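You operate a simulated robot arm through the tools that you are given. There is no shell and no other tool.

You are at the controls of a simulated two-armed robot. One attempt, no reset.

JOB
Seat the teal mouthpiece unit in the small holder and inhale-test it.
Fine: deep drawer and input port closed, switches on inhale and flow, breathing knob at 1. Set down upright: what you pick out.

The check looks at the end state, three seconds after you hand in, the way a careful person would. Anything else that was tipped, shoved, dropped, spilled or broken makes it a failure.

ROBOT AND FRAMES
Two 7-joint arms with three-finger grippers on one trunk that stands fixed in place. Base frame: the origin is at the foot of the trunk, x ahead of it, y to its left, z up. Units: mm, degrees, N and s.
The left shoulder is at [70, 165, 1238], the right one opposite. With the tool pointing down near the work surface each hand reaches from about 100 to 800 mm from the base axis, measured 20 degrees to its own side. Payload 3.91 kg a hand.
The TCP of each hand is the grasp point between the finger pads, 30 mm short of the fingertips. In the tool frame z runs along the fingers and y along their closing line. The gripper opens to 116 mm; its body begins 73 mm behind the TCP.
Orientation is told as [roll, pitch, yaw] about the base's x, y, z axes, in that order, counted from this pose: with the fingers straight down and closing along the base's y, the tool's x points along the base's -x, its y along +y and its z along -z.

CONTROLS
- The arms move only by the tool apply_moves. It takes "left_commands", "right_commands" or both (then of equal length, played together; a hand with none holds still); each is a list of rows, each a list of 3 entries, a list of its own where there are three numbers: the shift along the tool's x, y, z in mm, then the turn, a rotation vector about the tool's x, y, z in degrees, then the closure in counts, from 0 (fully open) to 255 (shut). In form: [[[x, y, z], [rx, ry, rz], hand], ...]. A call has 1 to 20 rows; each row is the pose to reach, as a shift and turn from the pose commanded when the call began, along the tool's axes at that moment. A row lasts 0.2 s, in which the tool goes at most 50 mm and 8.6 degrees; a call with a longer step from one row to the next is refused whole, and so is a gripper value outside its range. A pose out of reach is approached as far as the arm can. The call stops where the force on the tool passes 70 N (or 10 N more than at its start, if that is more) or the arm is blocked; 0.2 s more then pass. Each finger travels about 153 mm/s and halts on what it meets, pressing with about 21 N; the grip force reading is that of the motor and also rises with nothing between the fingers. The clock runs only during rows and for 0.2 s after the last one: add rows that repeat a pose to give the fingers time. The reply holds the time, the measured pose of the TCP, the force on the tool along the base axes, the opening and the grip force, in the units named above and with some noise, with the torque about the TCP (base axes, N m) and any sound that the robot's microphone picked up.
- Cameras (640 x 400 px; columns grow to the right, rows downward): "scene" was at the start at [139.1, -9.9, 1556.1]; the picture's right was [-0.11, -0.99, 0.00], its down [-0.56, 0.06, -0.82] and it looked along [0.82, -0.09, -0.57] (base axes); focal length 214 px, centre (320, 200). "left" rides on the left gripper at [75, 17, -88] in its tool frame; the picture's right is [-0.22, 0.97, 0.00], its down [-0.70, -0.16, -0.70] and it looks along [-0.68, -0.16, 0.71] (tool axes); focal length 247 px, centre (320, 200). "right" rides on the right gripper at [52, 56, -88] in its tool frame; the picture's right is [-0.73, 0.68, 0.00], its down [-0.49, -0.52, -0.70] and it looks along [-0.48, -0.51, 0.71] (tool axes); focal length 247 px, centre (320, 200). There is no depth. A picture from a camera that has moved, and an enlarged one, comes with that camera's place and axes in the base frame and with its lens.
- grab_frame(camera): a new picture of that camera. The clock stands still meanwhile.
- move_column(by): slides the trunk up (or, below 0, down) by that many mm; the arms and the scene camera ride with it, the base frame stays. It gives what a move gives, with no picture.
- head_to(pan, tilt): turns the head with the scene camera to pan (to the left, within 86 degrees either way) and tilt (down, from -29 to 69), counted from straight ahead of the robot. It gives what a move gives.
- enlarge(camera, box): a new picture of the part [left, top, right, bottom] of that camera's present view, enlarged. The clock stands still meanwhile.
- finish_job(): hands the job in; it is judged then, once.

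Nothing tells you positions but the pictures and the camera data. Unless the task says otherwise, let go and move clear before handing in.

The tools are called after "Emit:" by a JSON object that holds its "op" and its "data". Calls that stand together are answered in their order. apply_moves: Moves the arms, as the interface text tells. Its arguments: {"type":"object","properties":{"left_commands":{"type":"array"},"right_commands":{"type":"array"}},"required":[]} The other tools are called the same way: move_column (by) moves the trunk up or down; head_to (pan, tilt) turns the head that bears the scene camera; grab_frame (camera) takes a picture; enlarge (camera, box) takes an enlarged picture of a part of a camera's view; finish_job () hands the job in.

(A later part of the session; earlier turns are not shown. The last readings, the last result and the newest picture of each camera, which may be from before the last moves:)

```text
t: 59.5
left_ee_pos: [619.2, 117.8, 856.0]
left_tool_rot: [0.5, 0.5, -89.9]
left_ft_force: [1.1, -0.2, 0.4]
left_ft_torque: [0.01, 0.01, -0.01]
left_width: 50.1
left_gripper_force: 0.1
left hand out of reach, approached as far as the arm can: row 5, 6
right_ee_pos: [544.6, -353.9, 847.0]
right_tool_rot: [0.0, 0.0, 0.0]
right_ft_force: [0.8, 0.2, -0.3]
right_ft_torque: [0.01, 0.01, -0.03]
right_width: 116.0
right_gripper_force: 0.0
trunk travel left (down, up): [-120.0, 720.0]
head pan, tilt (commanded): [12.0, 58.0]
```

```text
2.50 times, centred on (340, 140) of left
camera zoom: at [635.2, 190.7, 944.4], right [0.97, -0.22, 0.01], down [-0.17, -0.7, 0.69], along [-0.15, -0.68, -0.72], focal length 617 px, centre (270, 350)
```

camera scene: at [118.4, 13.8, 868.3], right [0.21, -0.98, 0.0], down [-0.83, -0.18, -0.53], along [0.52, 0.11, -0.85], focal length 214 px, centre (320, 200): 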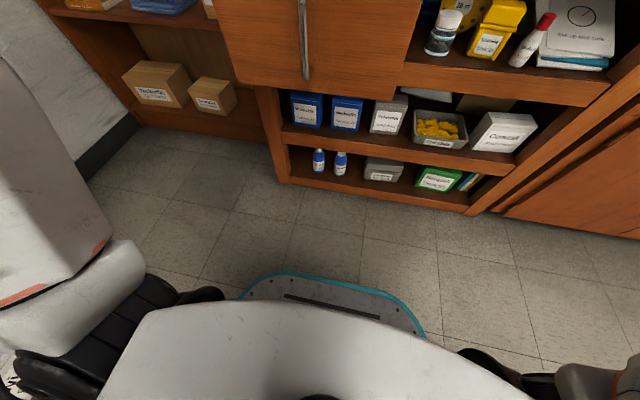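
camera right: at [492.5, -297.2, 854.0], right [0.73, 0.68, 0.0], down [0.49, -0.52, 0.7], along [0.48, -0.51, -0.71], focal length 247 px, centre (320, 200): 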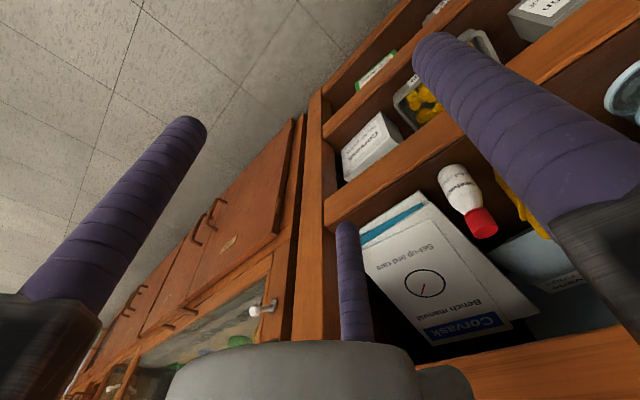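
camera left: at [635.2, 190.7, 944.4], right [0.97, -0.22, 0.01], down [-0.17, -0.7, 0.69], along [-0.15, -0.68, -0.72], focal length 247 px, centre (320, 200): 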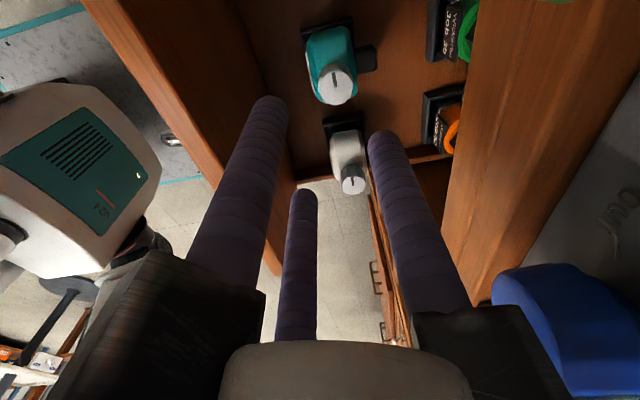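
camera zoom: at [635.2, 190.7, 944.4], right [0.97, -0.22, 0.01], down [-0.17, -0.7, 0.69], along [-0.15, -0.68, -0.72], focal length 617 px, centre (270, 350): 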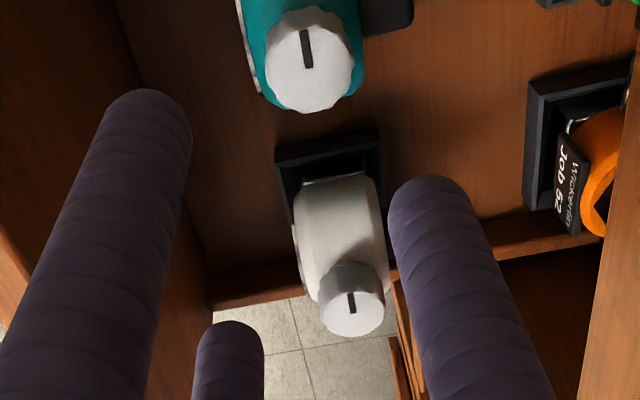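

The teal knob is at about (633, 119.5, 743) with a 28 mm diameter. The arm was slightly over-extended, so I'll descend first, then shift forward over the knob, stopping with fingertips just above body height.

Emit:
{"op": "apply_moves", "data": {"left_commands": [[[0, 0, 25], [0, 0, 0], 145], [[0.5, 4, 45], [-0.3, -0.3, 0], 145], [[1, 10, 62], [-0.5, -0.5, 0], 145], [[1.7, 13.8, 78], [-0.5, -0.5, 0], 145], [[1.7, 13.8, 86], [-0.5, -0.5, 0], 145], [[1.7, 13.8, 86], [-0.5, -0.5, 0], 145]]}}

Emit:
{"op": "grab_frame", "data": {"camera": "left"}}

Emit:
{"op": "enlarge", "data": {"camera": "left", "box": [240, 110, 400, 230]}}

```text
t: 60.7
left_ee_pos: [633.5, 122.8, 780.1]
left_tool_rot: [2.1, -0.4, -90.1]
left_ft_force: [4.1, -8.0, 18.6]
left_ft_torque: [0.89, -0.94, -0.62]
left_width: 50.4
left_gripper_force: 0.1
right_ee_pos: [544.6, -353.8, 847.3]
right_tool_rot: [0.1, -0.3, 0.1]
right_ft_force: [-0.7, 0.5, 0.2]
right_ft_torque: [-0.03, 0.01, 0.01]
right_width: 116.0
right_gripper_force: 0.1
trunk travel left (down, up): [-120.0, 720.0]
head pan, tilt (commanded): [12.0, 58.0]
stopped in row 6 (left hand): the force on the tool passed its limit at 76 N (the readings are from after the stop); the commanded pose is now the measured one
```

```text
taken
camera left: at [645.9, 195.9, 868.8], right [0.97, -0.23, 0.04], down [-0.19, -0.69, 0.7], along [-0.13, -0.69, -0.71], focal length 247 px, centre (320, 200)
```

left: 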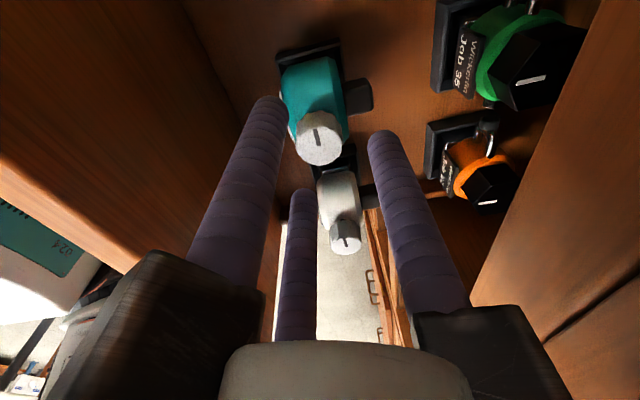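

```text
3.33 times, centred on (320, 170) of left
camera zoom: at [645.9, 195.9, 868.8], right [0.97, -0.23, 0.04], down [-0.19, -0.69, 0.7], along [-0.13, -0.69, -0.71], focal length 823 px, centre (320, 300)
```

zoom: 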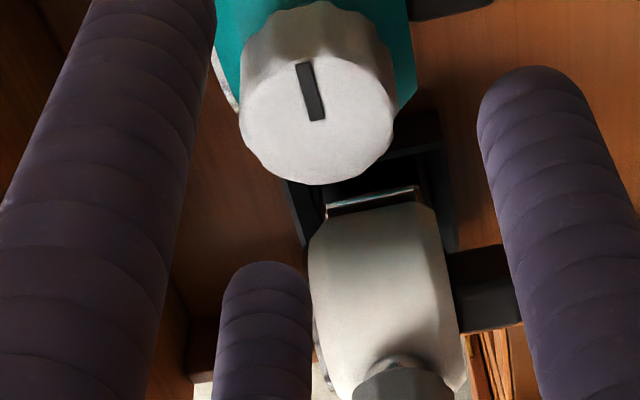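

Something stopped the hand 10–15 mm above target with the knob still untouched; the contact seems to be up near the wrist camera, possibly the green bleed lever. I'll look before moving.

Emit:
{"op": "head_to", "data": {"pan": 10, "tilt": 10}}

Emit:
{"op": "grab_frame", "data": {"camera": "scene"}}

Emit:
{"op": "enlarge", "data": {"camera": "scene", "box": [230, 120, 430, 280]}}

```text
t: 61.9
left_ee_pos: [632.6, 121.7, 780.3]
left_tool_rot: [2.0, -0.4, -89.9]
left_ft_force: [7.0, -7.4, 35.6]
left_ft_torque: [1.08, -1.74, -0.57]
left_width: 50.0
left_gripper_force: 0.0
right_ee_pos: [542.1, -354.3, 848.0]
right_tool_rot: [0.1, -0.2, 0.0]
right_ft_force: [-0.6, 0.4, 0.1]
right_ft_torque: [-0.03, -0.03, 0.01]
right_width: 115.8
right_gripper_force: 0.1
trunk travel left (down, up): [-120.0, 720.0]
head pan, tilt (commanded): [10.0, 10.0]
```

```text
taken
camera scene: at [140.5, 14.3, 940.9], right [0.17, -0.98, 0.0], down [-0.17, -0.03, -0.99], along [0.97, 0.17, -0.17], focal length 214 px, centre (320, 200)
```

scene: 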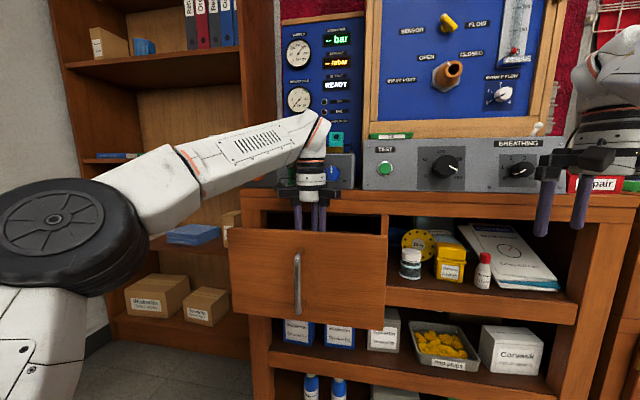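

```text
2.50 times, centred on (330, 200) of scene
camera zoom: at [140.5, 14.3, 940.9], right [0.17, -0.98, 0.0], down [-0.17, -0.03, -0.99], along [0.97, 0.17, -0.17], focal length 536 px, centre (295, 200)
```

zoom: 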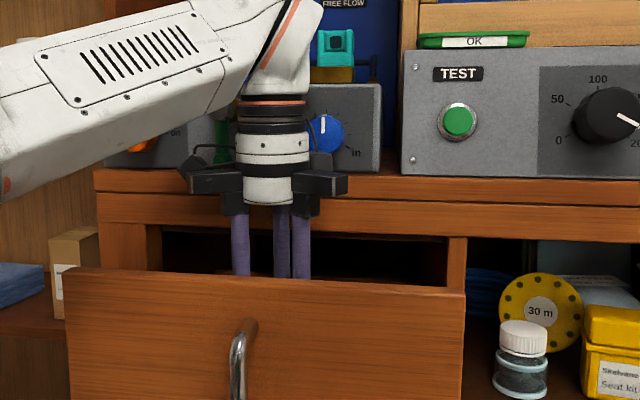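

The scene shows the thumb's jaw rail, which points forward in this orientation, catching the table's front edge; the lever and knobs look untouched. I'll lift straight off, back away, and turn the hand half a turn so that rail points toward me instead.

Emit:
{"op": "apply_moves", "data": {"left_commands": [[[0, 0, -20], [0, 0, 0], 145], [[0, 0, -45], [-1, 0, 0], 145], [[0, -20, -75], [-1.5, 0, 0], 145], [[0, -40, -100], [-2, 0, 0], 145], [[0, -45, -120], [-2, 0, 0], 145], [[0, -45, -120], [-2, 0, 0], 145]]}}

Emit:
{"op": "enlarge", "data": {"camera": "scene", "box": [230, 100, 430, 260]}}

```text
t: 63.3
left_ee_pos: [587.0, 122.6, 895.9]
left_tool_rot: [3.7, -0.4, -90.0]
left_ft_force: [0.0, -0.2, -0.5]
left_ft_torque: [0.0, 0.0, -0.01]
left_width: 49.9
left_gripper_force: 0.0
right_ee_pos: [544.9, -353.3, 847.8]
right_tool_rot: [0.1, 0.0, 0.2]
right_ft_force: [0.0, 0.0, 0.6]
right_ft_torque: [-0.02, 0.0, -0.01]
right_width: 116.0
right_gripper_force: 0.1
trunk travel left (down, up): [-120.0, 720.0]
head pan, tilt (commanded): [10.0, 10.0]
```

```text
2.50 times, centred on (330, 180) of scene
camera zoom: at [142.8, 15.5, 940.3], right [0.17, -0.98, 0.0], down [-0.17, -0.03, -0.98], along [0.97, 0.17, -0.17], focal length 536 px, centre (295, 250)
```

zoom: 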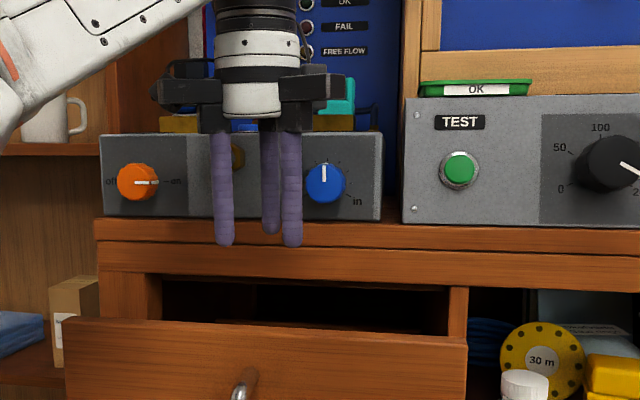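

Lifted clear, and nothing appears displaced. I'll level the hand and start turning it back through the straight orientation.

Emit:
{"op": "apply_moves", "data": {"left_commands": [[[0, 0, 0], [3.7, 0, 0], 145]]}}

Emit:
{"op": "apply_moves", "data": {"left_commands": [[[0, 0, 0], [0, 0, -8.5], 145], [[0, 0, 0], [0, 0, -17], 145], [[0, 0, 0], [0, 0, -25.5], 145], [[0, 0, 0], [0, 0, -34], 145], [[0, 0, 0], [0, 0, -42.5], 145], [[0, 0, 0], [0, 0, -51], 145], [[0, 0, 0], [0, 0, -59.5], 145], [[0, 0, 0], [0, 0, -68], 145], [[0, 0, 0], [0, 0, -76.5], 145], [[0, 0, 0], [0, 0, -85], 145], [[0, 0, 0], [0, 0, -93.5], 145], [[0, 0, 0], [0, 0, -102], 145], [[0, 0, 0], [0, 0, -110.5], 145], [[0, 0, 0], [0, 0, -119], 145], [[0, 0, 0], [0, 0, -127.5], 145], [[0, 0, 0], [0, 0, -136], 145], [[0, 0, 0], [0, 0, -144.5], 145], [[0, 0, 0], [0, 0, -153], 145], [[0, 0, 0], [0, 0, -161.5], 145], [[0, 0, 0], [0, 0, -170], 145]]}}

Emit:
{"op": "grab_frame", "data": {"camera": "left"}}

Emit:
{"op": "grab_frame", "data": {"camera": "scene"}}

```text
t: 63.7
left_ee_pos: [586.5, 123.1, 895.9]
left_tool_rot: [3.7, -0.3, -90.0]
left_ft_force: [1.0, 0.7, 0.6]
left_ft_torque: [0.02, -0.03, -0.02]
left_width: 50.0
left_gripper_force: 0.0
left hand out of reach, approached as far as the arm can: row 1
right_ee_pos: [545.7, -352.9, 846.4]
right_tool_rot: [0.0, -0.1, 0.0]
right_ft_force: [0.9, 0.0, -0.7]
right_ft_torque: [-0.02, 0.01, 0.01]
right_width: 116.0
right_gripper_force: 0.0
trunk travel left (down, up): [-120.0, 720.0]
head pan, tilt (commanded): [10.0, 10.0]
```

```text
t: 68.1
left_ee_pos: [580.9, 150.9, 878.9]
left_tool_rot: [-3.6, 7.2, 72.6]
left_ft_force: [0.5, -0.9, -0.7]
left_ft_torque: [0.04, 0.02, -0.01]
left_width: 50.0
left_gripper_force: 0.0
left hand out of reach, approached as far as the arm can: row 16, 19, 20
right_ee_pos: [545.8, -351.8, 847.0]
right_tool_rot: [0.1, -0.1, 0.2]
right_ft_force: [0.7, -1.0, 0.1]
right_ft_torque: [0.07, -0.02, -0.01]
right_width: 116.1
right_gripper_force: 0.0
trunk travel left (down, up): [-120.0, 720.0]
head pan, tilt (commanded): [10.0, 10.0]
stopped in row 20 (left hand): the arm was blocked; the commanded pose is now the measured one
```

```text
taken
camera left: at [539.8, 96.5, 974.2], right [-0.86, 0.49, -0.09], down [0.34, 0.71, 0.61], along [0.37, 0.5, -0.78], focal length 247 px, centre (320, 200)
```

left: 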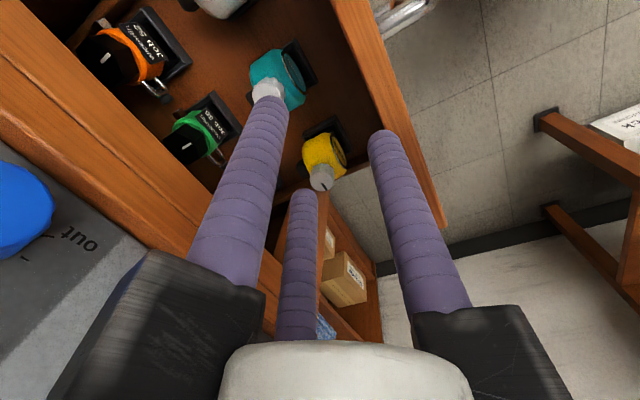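

```text
taken
camera scene: at [142.4, 15.5, 940.5], right [0.17, -0.98, 0.0], down [-0.17, -0.03, -0.98], along [0.97, 0.17, -0.17], focal length 214 px, centre (320, 200)
```

scene: 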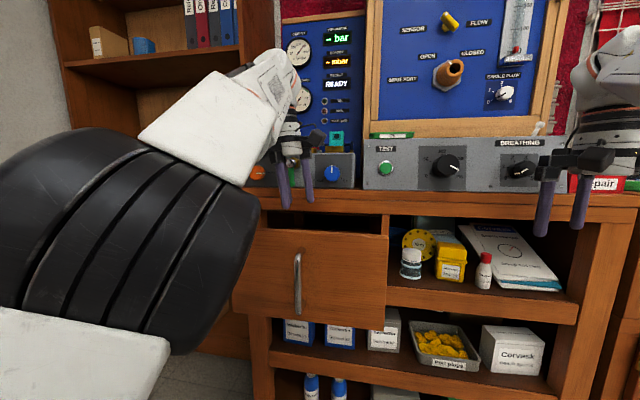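

The wrist blocks near yaw 73°, but yaw −30° also keeps every jaw rail away from the table edge and the camera clear of the drawer front. I'll turn back to about −30°.

Emit:
{"op": "apply_moves", "data": {"left_commands": [[[0, 0, 0], [0, 0, 8.5], 145], [[0, 0, 0], [0, 0, 17], 145], [[0, 0, 0], [0, 0, 25.5], 145], [[0, 0, 0], [0, 0, 34], 145], [[0, 0, 0], [0, 0, 42.5], 145], [[0, 0, 0], [0, 0, 51], 145], [[0, 0, 0], [0, 0, 59.5], 145], [[0, 0, 0], [0, 0, 68], 145], [[0, 0, 0], [0, 0, 76.5], 145], [[0, 0, 0], [0, 0, 85], 145], [[0, 0, 0], [0, 0, 93.5], 145], [[0, 0, 0], [0, 0, 102], 145], [[0, 0, 0], [0, 0, 102], 145]]}}

Emit:
{"op": "grab_frame", "data": {"camera": "scene"}}

```text
t: 70.9
left_ee_pos: [581.8, 149.2, 878.1]
left_tool_rot: [-6.3, -5.0, -29.0]
left_ft_force: [-1.0, -0.2, 0.0]
left_ft_torque: [0.02, 0.04, 0.0]
left_width: 49.9
left_gripper_force: 0.1
right_ee_pos: [545.2, -353.0, 845.5]
right_tool_rot: [0.0, 0.1, 0.1]
right_ft_force: [0.0, 1.1, -0.7]
right_ft_torque: [-0.03, 0.01, -0.06]
right_width: 116.0
right_gripper_force: 0.1
trunk travel left (down, up): [-120.0, 720.0]
head pan, tilt (commanded): [10.0, 10.0]
```

```text
taken
camera scene: at [142.7, 15.6, 940.3], right [0.17, -0.98, 0.0], down [-0.17, -0.03, -0.98], along [0.97, 0.17, -0.17], focal length 214 px, centre (320, 200)
```

scene: 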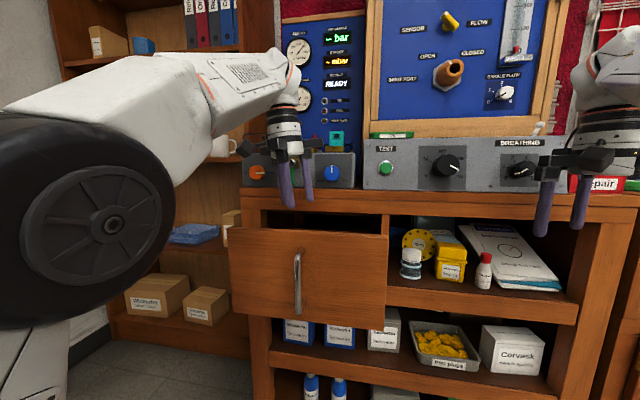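

Orientation is near −30°. I'll level it and move to a hover point just behind the teal unit.

Emit:
{"op": "apply_moves", "data": {"left_commands": [[[-12, -3.3, 7.5], [-3, 2.5, 0.3], 145], [[-25, -6.6, 15], [-6.3, 5, 0.7], 145], [[-37.3, -9.9, 22.6], [-6.3, 5, 0.7], 145], [[-37.3, -9.9, 22.6], [-6.3, 5, 0.7], 145]]}}

Emit:
{"op": "grab_frame", "data": {"camera": "left"}}

Emit:
{"op": "enlarge", "data": {"camera": "scene", "box": [230, 100, 430, 260]}}

```text
t: 71.9
left_ee_pos: [610.0, 119.3, 859.6]
left_tool_rot: [0.1, 0.0, -29.9]
left_ft_force: [0.9, -0.2, -0.4]
left_ft_torque: [0.02, 0.01, -0.03]
left_width: 49.9
left_gripper_force: 0.0
right_ee_pos: [544.6, -352.9, 847.0]
right_tool_rot: [0.1, 0.0, 0.2]
right_ft_force: [0.6, 0.6, -0.8]
right_ft_torque: [-0.02, 0.04, -0.01]
right_width: 115.9
right_gripper_force: 0.1
trunk travel left (down, up): [-120.0, 720.0]
head pan, tilt (commanded): [10.0, 10.0]
```

```text
taken
camera left: at [552.3, 170.9, 947.8], right [0.68, 0.73, 0.0], down [0.52, -0.49, 0.7], along [0.51, -0.47, -0.71], focal length 247 px, centre (320, 200)
```

left: 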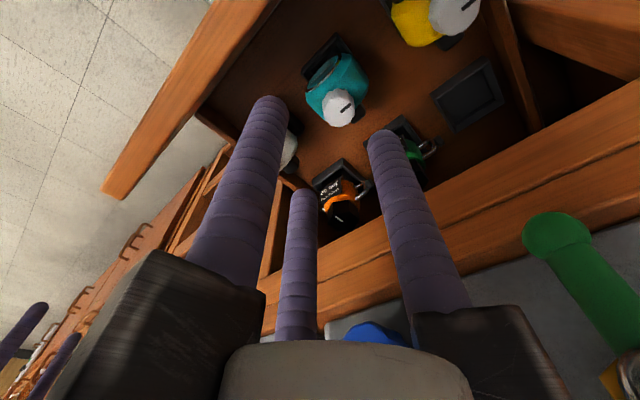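

```text
2.50 times, centred on (330, 180) of scene
camera zoom: at [142.7, 15.6, 940.3], right [0.17, -0.98, 0.0], down [-0.17, -0.03, -0.98], along [0.97, 0.17, -0.17], focal length 536 px, centre (295, 250)
```

zoom: 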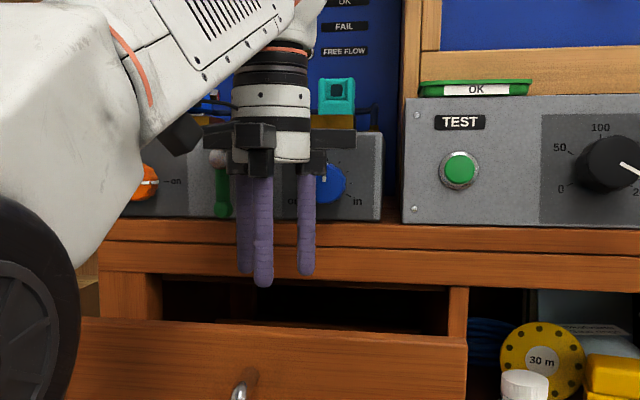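

The green lever hangs close to where a jaw rail would pass, so space is tight here. I'll use a fingertip behind the drawer front to draw it out about 70 mm more, which moves the units clear of the box controls.

Emit:
{"op": "apply_moves", "data": {"left_commands": [[[4.3, -2.5, 0], [0, 0, 0], 189], [[4.3, -2.5, 25], [0, 0, 0], 189], [[4.3, -2.5, 50], [0, 0, 0], 189], [[4.3, -2.5, 74.6], [0, 0, 0], 189], [[4.3, -2.5, 74.6], [0, 0, 0], 189]]}}

Emit:
{"op": "grab_frame", "data": {"camera": "left"}}

Emit:
{"op": "enlarge", "data": {"camera": "scene", "box": [230, 120, 430, 280]}}

```text
t: 73.1
left_ee_pos: [604.7, 119.2, 784.5]
left_tool_rot: [0.1, 0.0, -29.8]
left_ft_force: [-0.5, 0.3, -0.8]
left_ft_torque: [-0.03, 0.01, 0.0]
left_width: 30.2
left_gripper_force: 0.0
right_ee_pos: [544.9, -353.5, 845.9]
right_tool_rot: [0.0, 0.0, 0.0]
right_ft_force: [1.5, 0.0, 1.3]
right_ft_torque: [-0.02, 0.04, 0.01]
right_width: 116.2
right_gripper_force: 0.0
trunk travel left (down, up): [-120.0, 720.0]
head pan, tilt (commanded): [10.0, 10.0]
```

```text
taken
camera left: at [547.4, 171.1, 872.6], right [0.68, 0.73, 0.0], down [0.52, -0.49, 0.7], along [0.51, -0.47, -0.71], focal length 247 px, centre (320, 200)
```

left: 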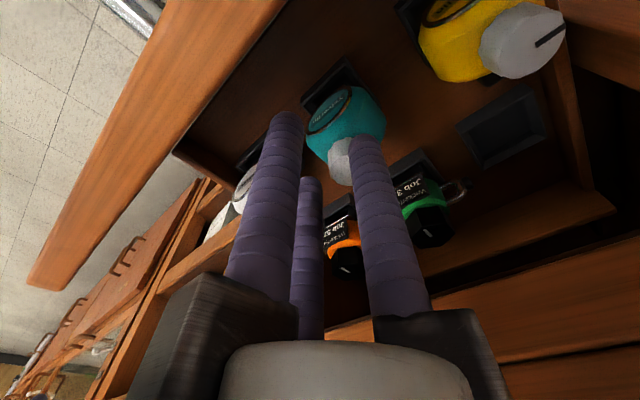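

```text
2.50 times, centred on (330, 200) of scene
camera zoom: at [142.7, 15.6, 940.3], right [0.17, -0.98, 0.0], down [-0.17, -0.03, -0.98], along [0.97, 0.17, -0.17], focal length 536 px, centre (295, 200)
```

zoom: 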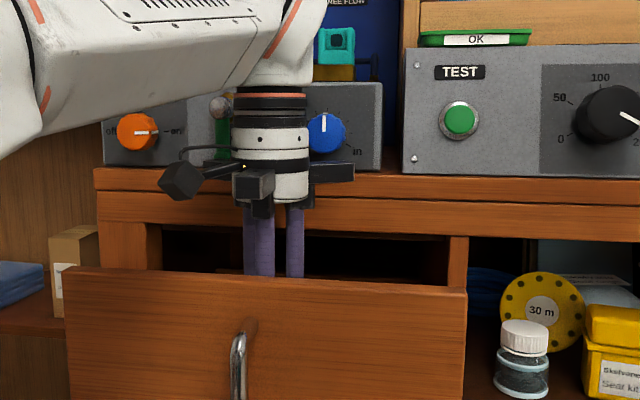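

A fingertip is now just behind the drawer front. I'll draw straight back about 80 mm.

Emit:
{"op": "apply_moves", "data": {"left_commands": [[[8.7, -5, 0], [0, 0, 0], 189], [[17.3, -10, 0], [0, 0, 0], 189], [[28, -16.2, 0], [0, 0, 0], 189], [[39, -22.5, 0], [0, 0, 0], 189], [[50, -28.9, 0], [0, 0, 0], 189], [[61, -35.2, 0], [0, 0, 0], 189], [[71, -41, 0], [0, 0, 0], 189], [[71, -41, 0], [0, 0, 0], 189]]}}

Emit:
{"op": "grab_frame", "data": {"camera": "left"}}

Emit:
{"op": "grab_frame", "data": {"camera": "scene"}}

```text
t: 74.9
left_ee_pos: [522.1, 119.1, 785.8]
left_tool_rot: [0.0, -0.1, -29.8]
left_ft_force: [-0.1, 1.1, -0.2]
left_ft_torque: [0.0, -0.02, 0.04]
left_width: 30.1
left_gripper_force: 0.1
right_ee_pos: [544.1, -351.4, 846.1]
right_tool_rot: [0.0, 0.0, 0.1]
right_ft_force: [0.0, -0.3, -0.3]
right_ft_torque: [-0.04, 0.01, 0.04]
right_width: 115.9
right_gripper_force: 0.2
trunk travel left (down, up): [-120.0, 720.0]
head pan, tilt (commanded): [10.0, 10.0]
```

```text
taken
camera left: at [465.5, 170.6, 873.5], right [0.68, 0.73, 0.0], down [0.52, -0.49, 0.7], along [0.51, -0.47, -0.71], focal length 247 px, centre (320, 200)
```

left: 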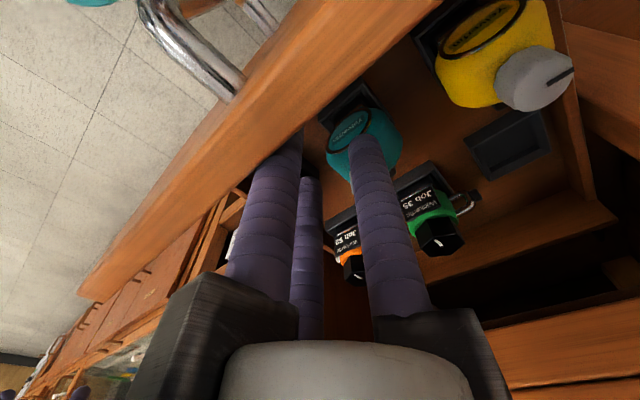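

```text
taken
camera scene: at [142.6, 15.6, 940.3], right [0.17, -0.98, 0.0], down [-0.17, -0.03, -0.98], along [0.97, 0.17, -0.17], focal length 214 px, centre (320, 200)
```

scene: 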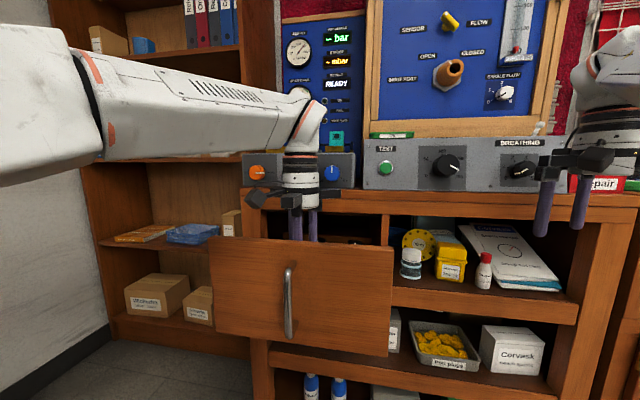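

The drawer slid out further without strain. I'll lift and re-centre over the teal unit's predicted new spot to measure it again.

Emit:
{"op": "apply_moves", "data": {"left_commands": [[[0, 0, -30], [0, 0, 0], 160], [[-12, 7, -55], [0, 0, 0], 145], [[-24, 14, -75], [0, 0, 0], 145], [[-35.5, 20.5, -85], [0, 0, 0], 145], [[-35.5, 20.5, -85], [0, 0, 0], 145]]}}

Emit:
{"op": "grab_frame", "data": {"camera": "left"}}

Emit:
{"op": "enlarge", "data": {"camera": "left", "box": [250, 30, 410, 150]}}

```text
t: 76.1
left_ee_pos: [563.8, 119.8, 870.2]
left_tool_rot: [0.1, 0.0, -29.8]
left_ft_force: [0.0, 0.3, 0.5]
left_ft_torque: [0.02, 0.0, 0.0]
left_width: 50.1
left_gripper_force: 0.0
right_ee_pos: [544.7, -352.3, 847.6]
right_tool_rot: [0.0, 0.0, 0.1]
right_ft_force: [0.4, 1.2, 0.3]
right_ft_torque: [-0.02, -0.01, 0.03]
right_width: 116.0
right_gripper_force: 0.0
trunk travel left (down, up): [-120.0, 720.0]
head pan, tilt (commanded): [10.0, 10.0]
```

```text
taken
camera left: at [506.8, 171.2, 958.5], right [0.68, 0.73, 0.0], down [0.52, -0.49, 0.7], along [0.51, -0.47, -0.71], focal length 247 px, centre (320, 200)
```

left: 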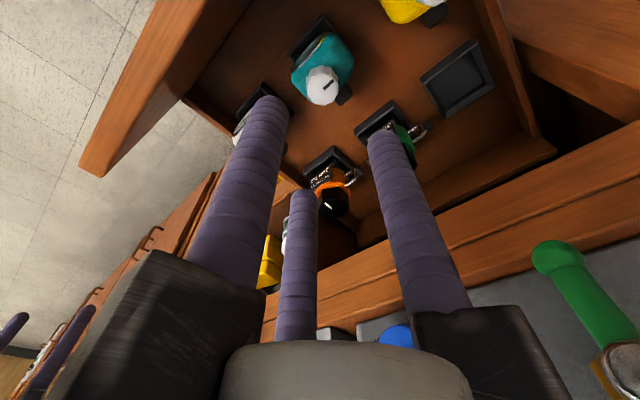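

```text
3.33 times, centred on (330, 90) of left
camera zoom: at [506.8, 171.2, 958.5], right [0.68, 0.73, 0.0], down [0.52, -0.49, 0.7], along [0.51, -0.47, -0.71], focal length 823 px, centre (287, 567)
```

zoom: 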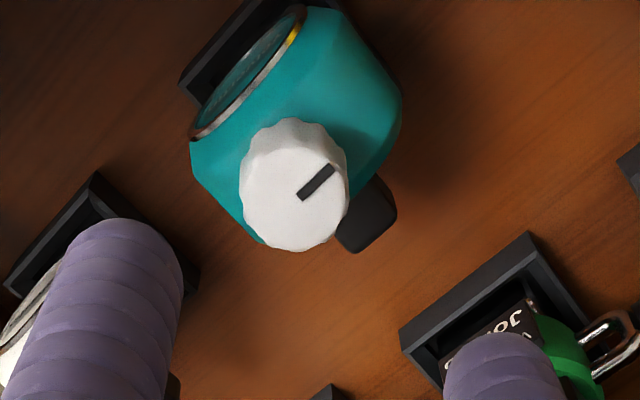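

The knob top now measures about (567, 118.4, 743). I'll descend to just above it and verify centring.

Emit:
{"op": "apply_moves", "data": {"left_commands": [[[-1.5, 0.2, 25], [0, 0, 0], 145], [[-3, 0.4, 50], [0, 0, 0], 145], [[-3.4, 0.5, 80], [0, 0, 0], 145], [[-3.4, 0.5, 80], [0, 0, 0], 145]]}}

Emit:
{"op": "enlarge", "data": {"camera": "left", "box": [220, 60, 420, 200]}}

Emit:
{"op": "head_to", "data": {"pan": 10, "tilt": 20}}

Emit:
{"op": "enlarge", "data": {"camera": "scene", "box": [200, 80, 420, 240]}}

```text
t: 77.1
left_ee_pos: [566.2, 118.6, 790.1]
left_tool_rot: [0.1, 0.0, -29.8]
left_ft_force: [0.0, 0.7, -0.6]
left_ft_torque: [0.0, -0.03, 0.03]
left_width: 50.0
left_gripper_force: 0.1
right_ee_pos: [545.1, -351.4, 846.8]
right_tool_rot: [0.0, 0.0, 0.1]
right_ft_force: [0.1, -0.2, 0.7]
right_ft_torque: [-0.04, 0.0, -0.01]
right_width: 116.0
right_gripper_force: 0.0
trunk travel left (down, up): [-120.0, 720.0]
head pan, tilt (commanded): [10.0, 10.0]
```

```text
2.86 times, centred on (320, 130) of left
camera zoom: at [509.4, 170.1, 877.9], right [0.68, 0.73, 0.0], down [0.52, -0.48, 0.7], along [0.51, -0.47, -0.71], focal length 706 px, centre (320, 400)
```

zoom: 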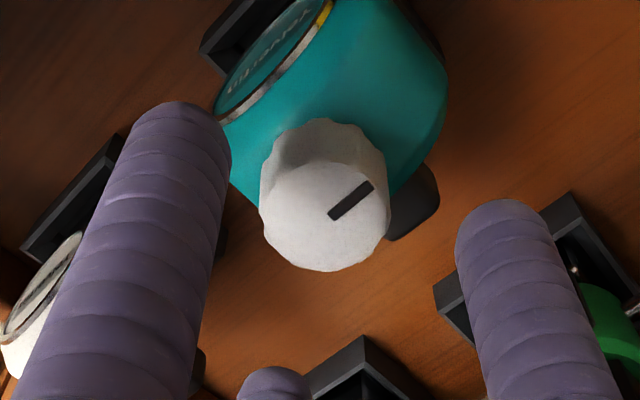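

```text
t: 77.8
left_ee_pos: [566.6, 119.2, 790.2]
left_tool_rot: [-0.1, 0.0, -29.8]
left_ft_force: [0.5, -0.3, -0.5]
left_ft_torque: [-0.01, 0.0, 0.01]
left_width: 50.0
left_gripper_force: 0.1
right_ee_pos: [545.8, -352.0, 846.3]
right_tool_rot: [0.0, 0.0, 0.1]
right_ft_force: [-0.4, -0.1, -0.5]
right_ft_torque: [0.0, -0.01, 0.01]
right_width: 116.2
right_gripper_force: 0.1
trunk travel left (down, up): [-120.0, 720.0]
head pan, tilt (commanded): [10.0, 20.0]
```

```text
2.50 times, centred on (310, 160) of scene
camera zoom: at [142.8, 15.6, 924.1], right [0.17, -0.98, 0.0], down [-0.34, -0.06, -0.94], along [0.93, 0.16, -0.34], focal length 536 px, centre (345, 300)
```

zoom: 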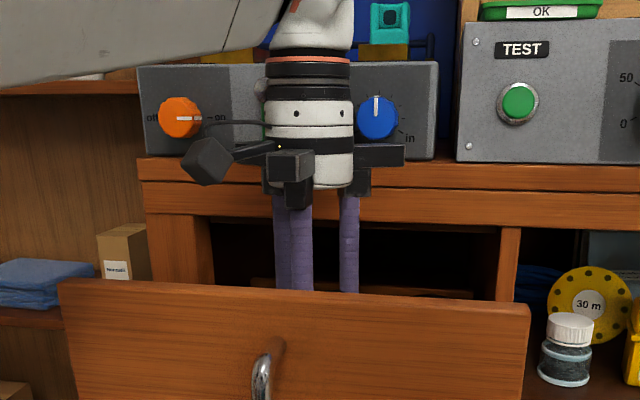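

The knob is centred between the fingers within a millimetre, its top at 743 and base near 723. I'll go down 34 mm and close on it.

Emit:
{"op": "apply_moves", "data": {"left_commands": [[[-0.7, 0, 12], [0, 0, 0], 145], [[-0.7, 0, 24], [0, 0, 0], 145], [[-0.7, 0, 34], [0, 0, 0], 145], [[-0.7, 0, 34], [0, 0, 0], 145]]}}

Emit:
{"op": "apply_moves", "data": {"left_commands": [[[0, 0, 0], [0, 0, 0], 170], [[0, 0, 0], [0, 0, 0], 190], [[0, 0, 0], [0, 0, 0], 210], [[0, 0, 0], [0, 0, 0], 255], [[0, 0, 0], [0, 0, 0], 255]]}}

Emit:
{"op": "grab_frame", "data": {"camera": "left"}}

```text
t: 78.8
left_ee_pos: [567.4, 118.0, 755.9]
left_tool_rot: [0.0, 0.0, -29.9]
left_ft_force: [0.2, -0.2, -0.8]
left_ft_torque: [-0.02, 0.0, 0.02]
left_width: 50.1
left_gripper_force: 0.0
right_ee_pos: [545.0, -352.8, 846.7]
right_tool_rot: [0.0, 0.0, 0.2]
right_ft_force: [-0.7, -0.4, -0.1]
right_ft_torque: [0.0, 0.03, 0.0]
right_width: 115.8
right_gripper_force: 0.0
trunk travel left (down, up): [-120.0, 720.0]
head pan, tilt (commanded): [10.0, 20.0]
```

```text
t: 80.0
left_ee_pos: [567.7, 118.3, 755.7]
left_tool_rot: [-0.1, 0.0, -29.8]
left_ft_force: [-0.2, 0.3, 0.2]
left_ft_torque: [0.02, -0.04, 0.04]
left_width: 28.1
left_gripper_force: 21.0
right_ee_pos: [544.5, -354.0, 846.9]
right_tool_rot: [0.0, 0.0, 0.1]
right_ft_force: [-0.5, 0.0, 0.2]
right_ft_torque: [-0.01, -0.02, 0.0]
right_width: 115.7
right_gripper_force: 0.1
trunk travel left (down, up): [-120.0, 720.0]
head pan, tilt (commanded): [10.0, 20.0]
```

```text
taken
camera left: at [510.1, 169.7, 843.9], right [0.68, 0.73, 0.0], down [0.52, -0.49, 0.7], along [0.51, -0.47, -0.71], focal length 247 px, centre (320, 200)
```

left: 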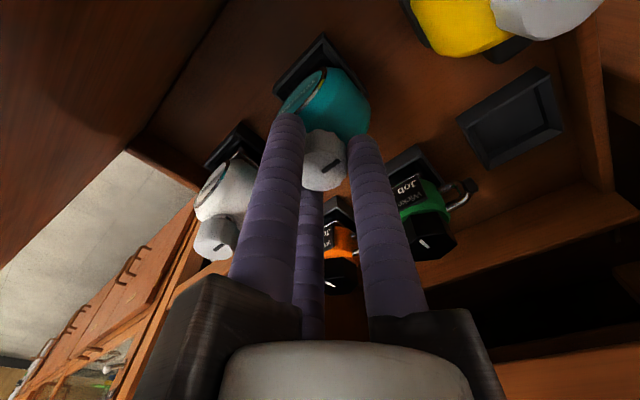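

The knob is gripped at 28 mm. I'll lift slowly straight up and check the unit hangs straight.

Emit:
{"op": "apply_moves", "data": {"left_commands": [[[0, 0, -8], [0, 0, 0], 255], [[0, 0, -18], [0, 0, 0], 255], [[0, 0, -30], [0, 0, 0], 255], [[0, 0, -45], [0, 0, 0], 255], [[0, 0, -60], [0, 0, 0], 255]]}}

Emit:
{"op": "grab_frame", "data": {"camera": "left"}}

Emit:
{"op": "grab_frame", "data": {"camera": "scene"}}

```text
t: 81.2
left_ee_pos: [567.3, 118.0, 817.2]
left_tool_rot: [0.2, 0.0, -29.8]
left_ft_force: [-0.3, 0.1, 0.7]
left_ft_torque: [-0.04, 0.01, 0.01]
left_width: 9.1
left_gripper_force: 21.8
right_ee_pos: [545.3, -352.8, 847.7]
right_tool_rot: [0.0, 0.1, 0.1]
right_ft_force: [-0.1, 0.6, -0.2]
right_ft_torque: [0.02, 0.0, 0.01]
right_width: 116.1
right_gripper_force: 0.2
trunk travel left (down, up): [-120.0, 720.0]
head pan, tilt (commanded): [10.0, 20.0]
```

```text
taken
camera left: at [510.8, 169.6, 904.2], right [0.68, 0.73, 0.0], down [0.52, -0.49, 0.7], along [0.51, -0.47, -0.71], focal length 247 px, centre (320, 200)
```

left: 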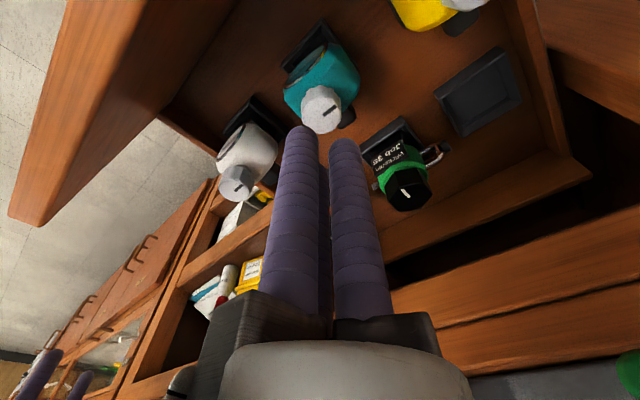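

```text
taken
camera scene: at [142.8, 15.5, 924.0], right [0.17, -0.98, 0.0], down [-0.34, -0.06, -0.94], along [0.93, 0.16, -0.34], focal length 214 px, centre (320, 200)
```

scene: 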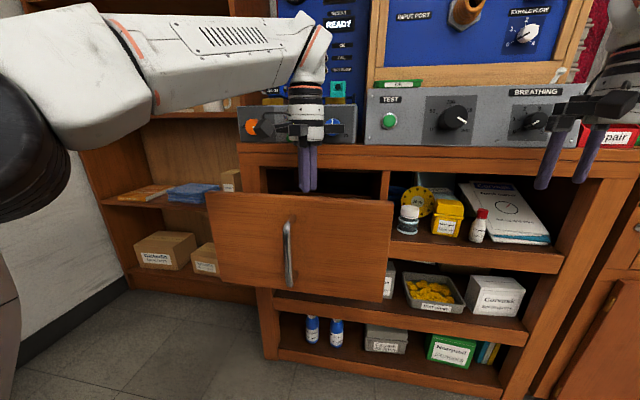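

The grip slipped off the knob's top and the unit stayed in its cradle, undisturbed. I'll reopen, go a few millimetres deeper, and test with a tiny lift while reading the force.

Emit:
{"op": "apply_moves", "data": {"left_commands": [[[0, 0, 0], [0, 0, 0], 180], [[0, 0, 0], [0, 0, 0], 145], [[0, 0, 20], [0, 0, 0], 145], [[0, 0, 40], [0, 0, 0], 145], [[0, 0, 55], [0, 0, 0], 145], [[0, 0, 62], [0, 0, 0], 145], [[0, 0, 67], [0, 0, 0], 145], [[0, 0, 67], [0, 0, 0], 145]]}}

Emit:
{"op": "enlarge", "data": {"camera": "left", "box": [220, 60, 420, 200]}}

```text
t: 83.0
left_ee_pos: [566.6, 118.3, 748.8]
left_tool_rot: [0.0, 0.0, -29.8]
left_ft_force: [-0.1, -0.3, 0.3]
left_ft_torque: [-0.02, 0.0, -0.04]
left_width: 50.1
left_gripper_force: 0.2
right_ee_pos: [545.1, -351.8, 847.1]
right_tool_rot: [0.0, -0.1, 0.1]
right_ft_force: [0.1, 0.0, -0.5]
right_ft_torque: [0.01, 0.04, 0.01]
right_width: 116.2
right_gripper_force: 0.0
trunk travel left (down, up): [-120.0, 720.0]
head pan, tilt (commanded): [10.0, 20.0]
```

```text
2.86 times, centred on (320, 130) of left
camera zoom: at [510.0, 170.1, 837.0], right [0.68, 0.73, 0.0], down [0.52, -0.49, 0.7], along [0.51, -0.47, -0.71], focal length 706 px, centre (320, 400)
```

zoom: 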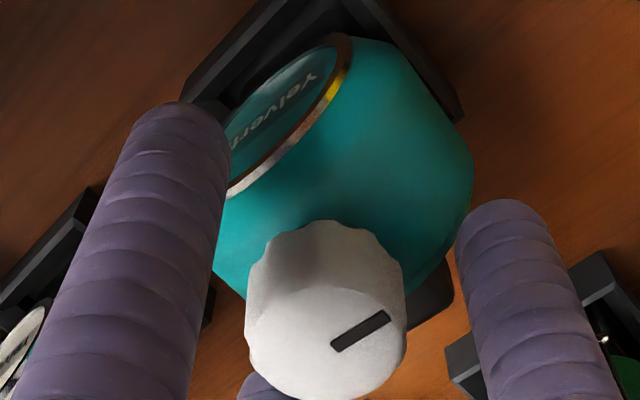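

Opened at 50 mm the fingers already straddle the body, so a firmer grip is possible lower down: one finger on the label face, two at the back corners beside the mouthpiece. I'll open wider, shift 7 mm back and lower around the body.

Emit:
{"op": "apply_moves", "data": {"left_commands": [[[0, 0, 0], [0, 0, 0], 101], [[-3.2, 1.9, 0], [0, 0, 0], 101], [[-6.4, 3.7, 0], [0, 0, 0], 101], [[-6.4, 3.7, 12], [0, 0, 0], 101], [[-6.4, 3.7, 24], [0, 0, 0], 101], [[-6.4, 3.7, 36], [0, 0, 0], 101], [[-6.4, 3.7, 36], [0, 0, 0], 101]]}}

Emit:
{"op": "grab_frame", "data": {"camera": "left"}}

Emit:
{"op": "enlarge", "data": {"camera": "scene", "box": [200, 100, 420, 260]}}

```text
t: 84.6
left_ee_pos: [574.6, 118.3, 712.0]
left_tool_rot: [0.0, 0.0, -29.8]
left_ft_force: [-0.2, 0.9, 0.7]
left_ft_torque: [-0.01, -0.02, 0.01]
left_width: 70.0
left_gripper_force: 0.0
right_ee_pos: [544.3, -353.0, 848.0]
right_tool_rot: [-0.1, 0.0, 0.1]
right_ft_force: [0.0, 0.0, 0.1]
right_ft_torque: [-0.02, -0.02, 0.0]
right_width: 116.0
right_gripper_force: 0.1
trunk travel left (down, up): [-120.0, 720.0]
head pan, tilt (commanded): [10.0, 20.0]
```

```text
taken
camera left: at [518.2, 169.4, 801.1], right [0.68, 0.73, 0.0], down [0.52, -0.49, 0.7], along [0.51, -0.47, -0.71], focal length 247 px, centre (320, 200)
```

left: 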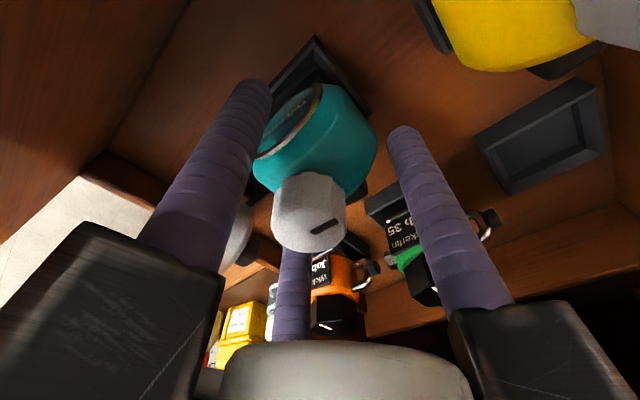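

```text
2.50 times, centred on (310, 180) of scene
camera zoom: at [142.9, 15.7, 924.1], right [0.17, -0.98, 0.0], down [-0.34, -0.06, -0.94], along [0.93, 0.16, -0.34], focal length 536 px, centre (345, 250)
```

zoom: 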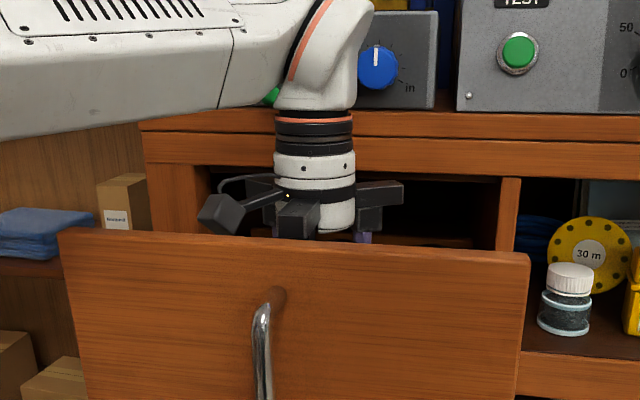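

The hand is around the body with no contact. I'll close gently.

Emit:
{"op": "apply_moves", "data": {"left_commands": [[[0, 0, 0], [0, 0, 0], 120], [[0, 0, 0], [0, 0, 0], 135], [[0, 0, 0], [0, 0, 0], 150], [[0, 0, 0], [0, 0, 0], 170], [[0, 0, 0], [0, 0, 0], 200], [[0, 0, 0], [0, 0, 0], 255], [[0, 0, 0], [0, 0, 0], 255]]}}

Emit:
{"op": "grab_frame", "data": {"camera": "left"}}

```text
t: 86.2
left_ee_pos: [575.6, 117.9, 712.6]
left_tool_rot: [-0.1, 0.0, -29.8]
left_ft_force: [1.4, -0.4, 0.6]
left_ft_torque: [-0.02, -0.15, 0.0]
left_width: 55.1
left_gripper_force: 20.8
right_ee_pos: [544.8, -353.1, 848.2]
right_tool_rot: [0.0, 0.0, 0.0]
right_ft_force: [-0.4, -0.2, -0.1]
right_ft_torque: [0.0, 0.0, 0.0]
right_width: 115.9
right_gripper_force: 0.1
trunk travel left (down, up): [-120.0, 720.0]
head pan, tilt (commanded): [10.0, 20.0]
```

```text
taken
camera left: at [518.2, 169.4, 801.3], right [0.68, 0.73, 0.0], down [0.52, -0.49, 0.7], along [0.51, -0.47, -0.71], focal length 247 px, centre (320, 200)
```

left: 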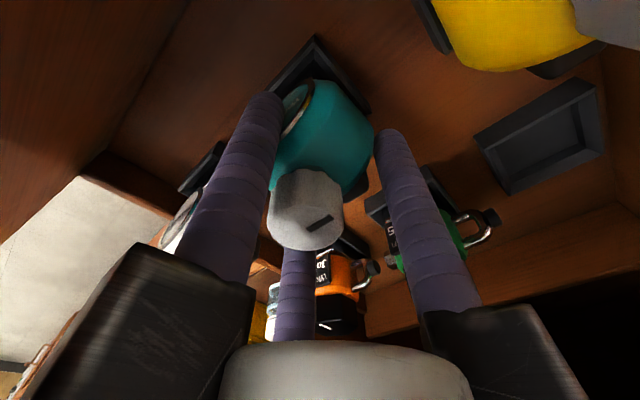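

Gripped at 55 mm across the body. I'll lift a few millimetres and read the load.

Emit:
{"op": "apply_moves", "data": {"left_commands": [[[0, 0, -3], [0, 0, 0], 255], [[0, 0, -6], [0, 0, 0], 255], [[0, 0, -10], [0, 0, 0], 255]]}}

Emit:
{"op": "grab_frame", "data": {"camera": "left"}}

```text
t: 87.0
left_ee_pos: [576.1, 118.6, 722.4]
left_tool_rot: [0.1, -0.1, -29.9]
left_ft_force: [0.1, 0.0, -2.0]
left_ft_torque: [0.01, 0.01, 0.01]
left_width: 55.1
left_gripper_force: 20.9
right_ee_pos: [544.4, -352.8, 847.7]
right_tool_rot: [-0.1, 0.0, 0.1]
right_ft_force: [-0.4, -0.6, -0.4]
right_ft_torque: [-0.01, 0.01, -0.03]
right_width: 115.7
right_gripper_force: 0.0
trunk travel left (down, up): [-120.0, 720.0]
head pan, tilt (commanded): [10.0, 20.0]
```

```text
taken
camera left: at [517.8, 169.5, 811.2], right [0.68, 0.73, 0.0], down [0.52, -0.49, 0.7], along [0.51, -0.47, -0.71], focal length 247 px, centre (320, 200)
```

left: 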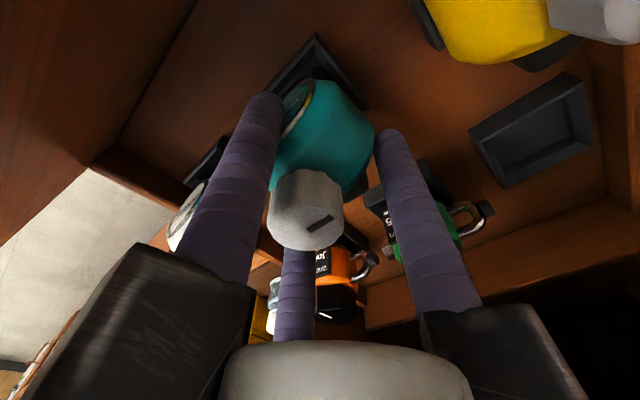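

The unit came out of its cradle firmly held, weighing about 0.2 kg. I'll raise the trunk to lift it well above the control box.

Emit:
{"op": "move_column", "data": {"by": 400}}

Emit:
{"op": "move_column", "data": {"by": 230}}

Emit:
{"op": "head_to", "data": {"pan": 8, "tilt": 35}}

Emit:
{"op": "grab_frame", "data": {"camera": "scene"}}

Emit:
{"op": "grab_frame", "data": {"camera": "left"}}

```text
t: 90.8
left_ee_pos: [575.7, 119.0, 1122.3]
left_tool_rot: [-0.1, 0.1, -29.8]
left_ft_force: [0.1, 0.2, -2.2]
left_ft_torque: [0.0, -0.06, 0.0]
left_width: 55.1
left_gripper_force: 21.0
right_ee_pos: [546.0, -352.1, 1246.1]
right_tool_rot: [0.1, 0.0, 0.1]
right_ft_force: [0.5, 0.4, 0.6]
right_ft_torque: [-0.01, -0.01, -0.01]
right_width: 116.0
right_gripper_force: 0.0
trunk travel left (down, up): [-520.0, 320.0]
head pan, tilt (commanded): [10.0, 20.0]
```

```text
t: 93.3
left_ee_pos: [574.5, 118.0, 1352.6]
left_tool_rot: [0.0, 0.0, -29.8]
left_ft_force: [-0.1, -0.3, -3.7]
left_ft_torque: [0.02, -0.01, 0.0]
left_width: 54.9
left_gripper_force: 21.4
right_ee_pos: [546.0, -351.9, 1476.1]
right_tool_rot: [0.1, 0.0, 0.1]
right_ft_force: [0.2, -0.4, 1.1]
right_ft_torque: [-0.01, 0.02, 0.0]
right_width: 115.9
right_gripper_force: 0.1
trunk travel left (down, up): [-750.0, 90.0]
head pan, tilt (commanded): [10.0, 20.0]
```

```text
t: 94.0
left_ee_pos: [575.7, 118.8, 1353.0]
left_tool_rot: [0.0, 0.0, -29.7]
left_ft_force: [0.1, -0.1, -1.9]
left_ft_torque: [0.0, -0.01, 0.01]
left_width: 55.0
left_gripper_force: 21.5
right_ee_pos: [545.3, -352.4, 1477.0]
right_tool_rot: [0.1, 0.0, 0.1]
right_ft_force: [0.9, -0.2, 0.7]
right_ft_torque: [-0.02, 0.02, 0.01]
right_width: 116.0
right_gripper_force: 0.0
trunk travel left (down, up): [-750.0, 90.0]
head pan, tilt (commanded): [8.0, 35.0]
```

```text
taken
camera scene: at [138.8, 11.8, 1530.2], right [0.14, -0.99, 0.0], down [-0.57, -0.08, -0.82], along [0.81, 0.11, -0.57], focal length 214 px, centre (320, 200)
```

scene: 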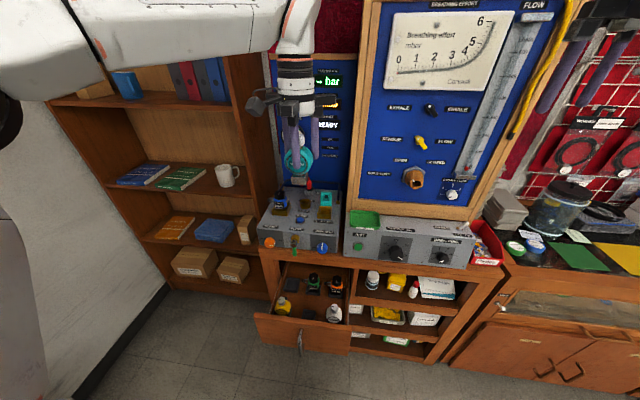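

```text
taken
camera left: at [518.1, 169.6, 1441.2], right [0.68, 0.73, 0.0], down [0.52, -0.49, 0.7], along [0.51, -0.47, -0.71], focal length 247 px, centre (320, 200)
```

left: 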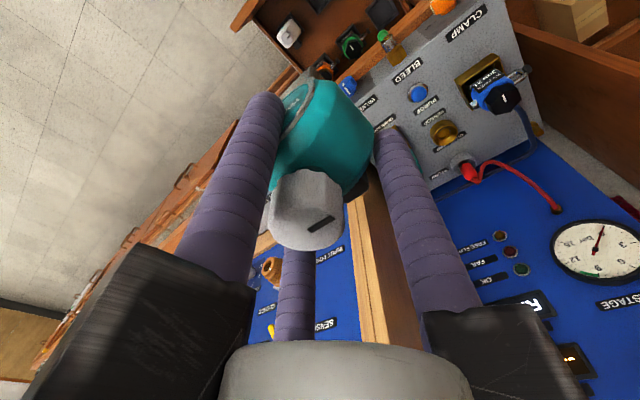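

The unit is held upright above the box. I'll zoom on it to learn the underside and mouthpiece geometry before setting it down.

Emit:
{"op": "enlarge", "data": {"camera": "scene", "box": [240, 70, 370, 200]}}

Emit:
{"op": "enlarge", "data": {"camera": "scene", "box": [245, 180, 345, 260]}}

Emit:
{"op": "enlarge", "data": {"camera": "scene", "box": [380, 80, 480, 210]}}

```text
3.08 times, centred on (305, 135) of scene
camera zoom: at [138.8, 11.8, 1530.2], right [0.14, -0.99, 0.0], down [-0.57, -0.08, -0.82], along [0.81, 0.11, -0.57], focal length 660 px, centre (366, 400)
```

zoom: 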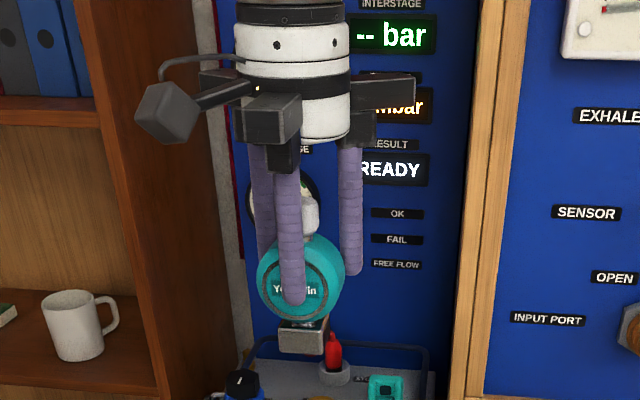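

```text
5.00 times, centred on (295, 220) of scene
camera zoom: at [138.8, 11.8, 1530.2], right [0.14, -0.99, 0.0], down [-0.57, -0.08, -0.82], along [0.81, 0.11, -0.57], focal length 1072 px, centre (445, 100)
```

zoom: 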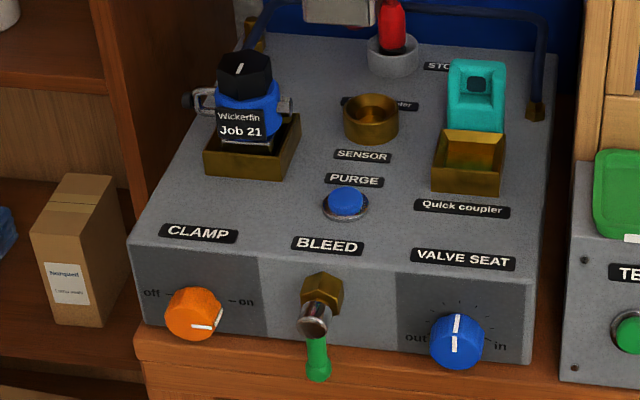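

```text
3.08 times, centred on (430, 145) of scene
camera zoom: at [138.8, 11.8, 1530.2], right [0.14, -0.99, 0.0], down [-0.57, -0.08, -0.82], along [0.81, 0.11, -0.57], focal length 660 px, centre (-18, 369)
```

zoom: 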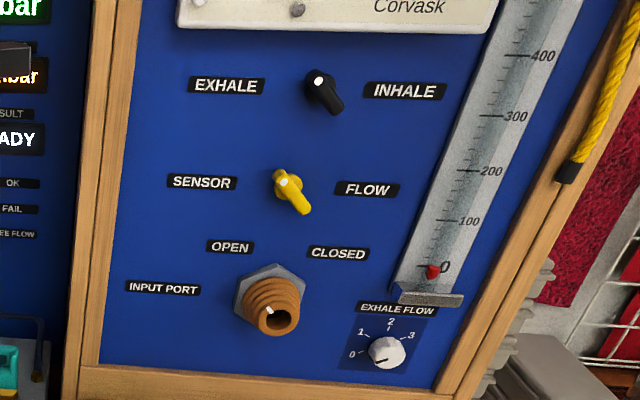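

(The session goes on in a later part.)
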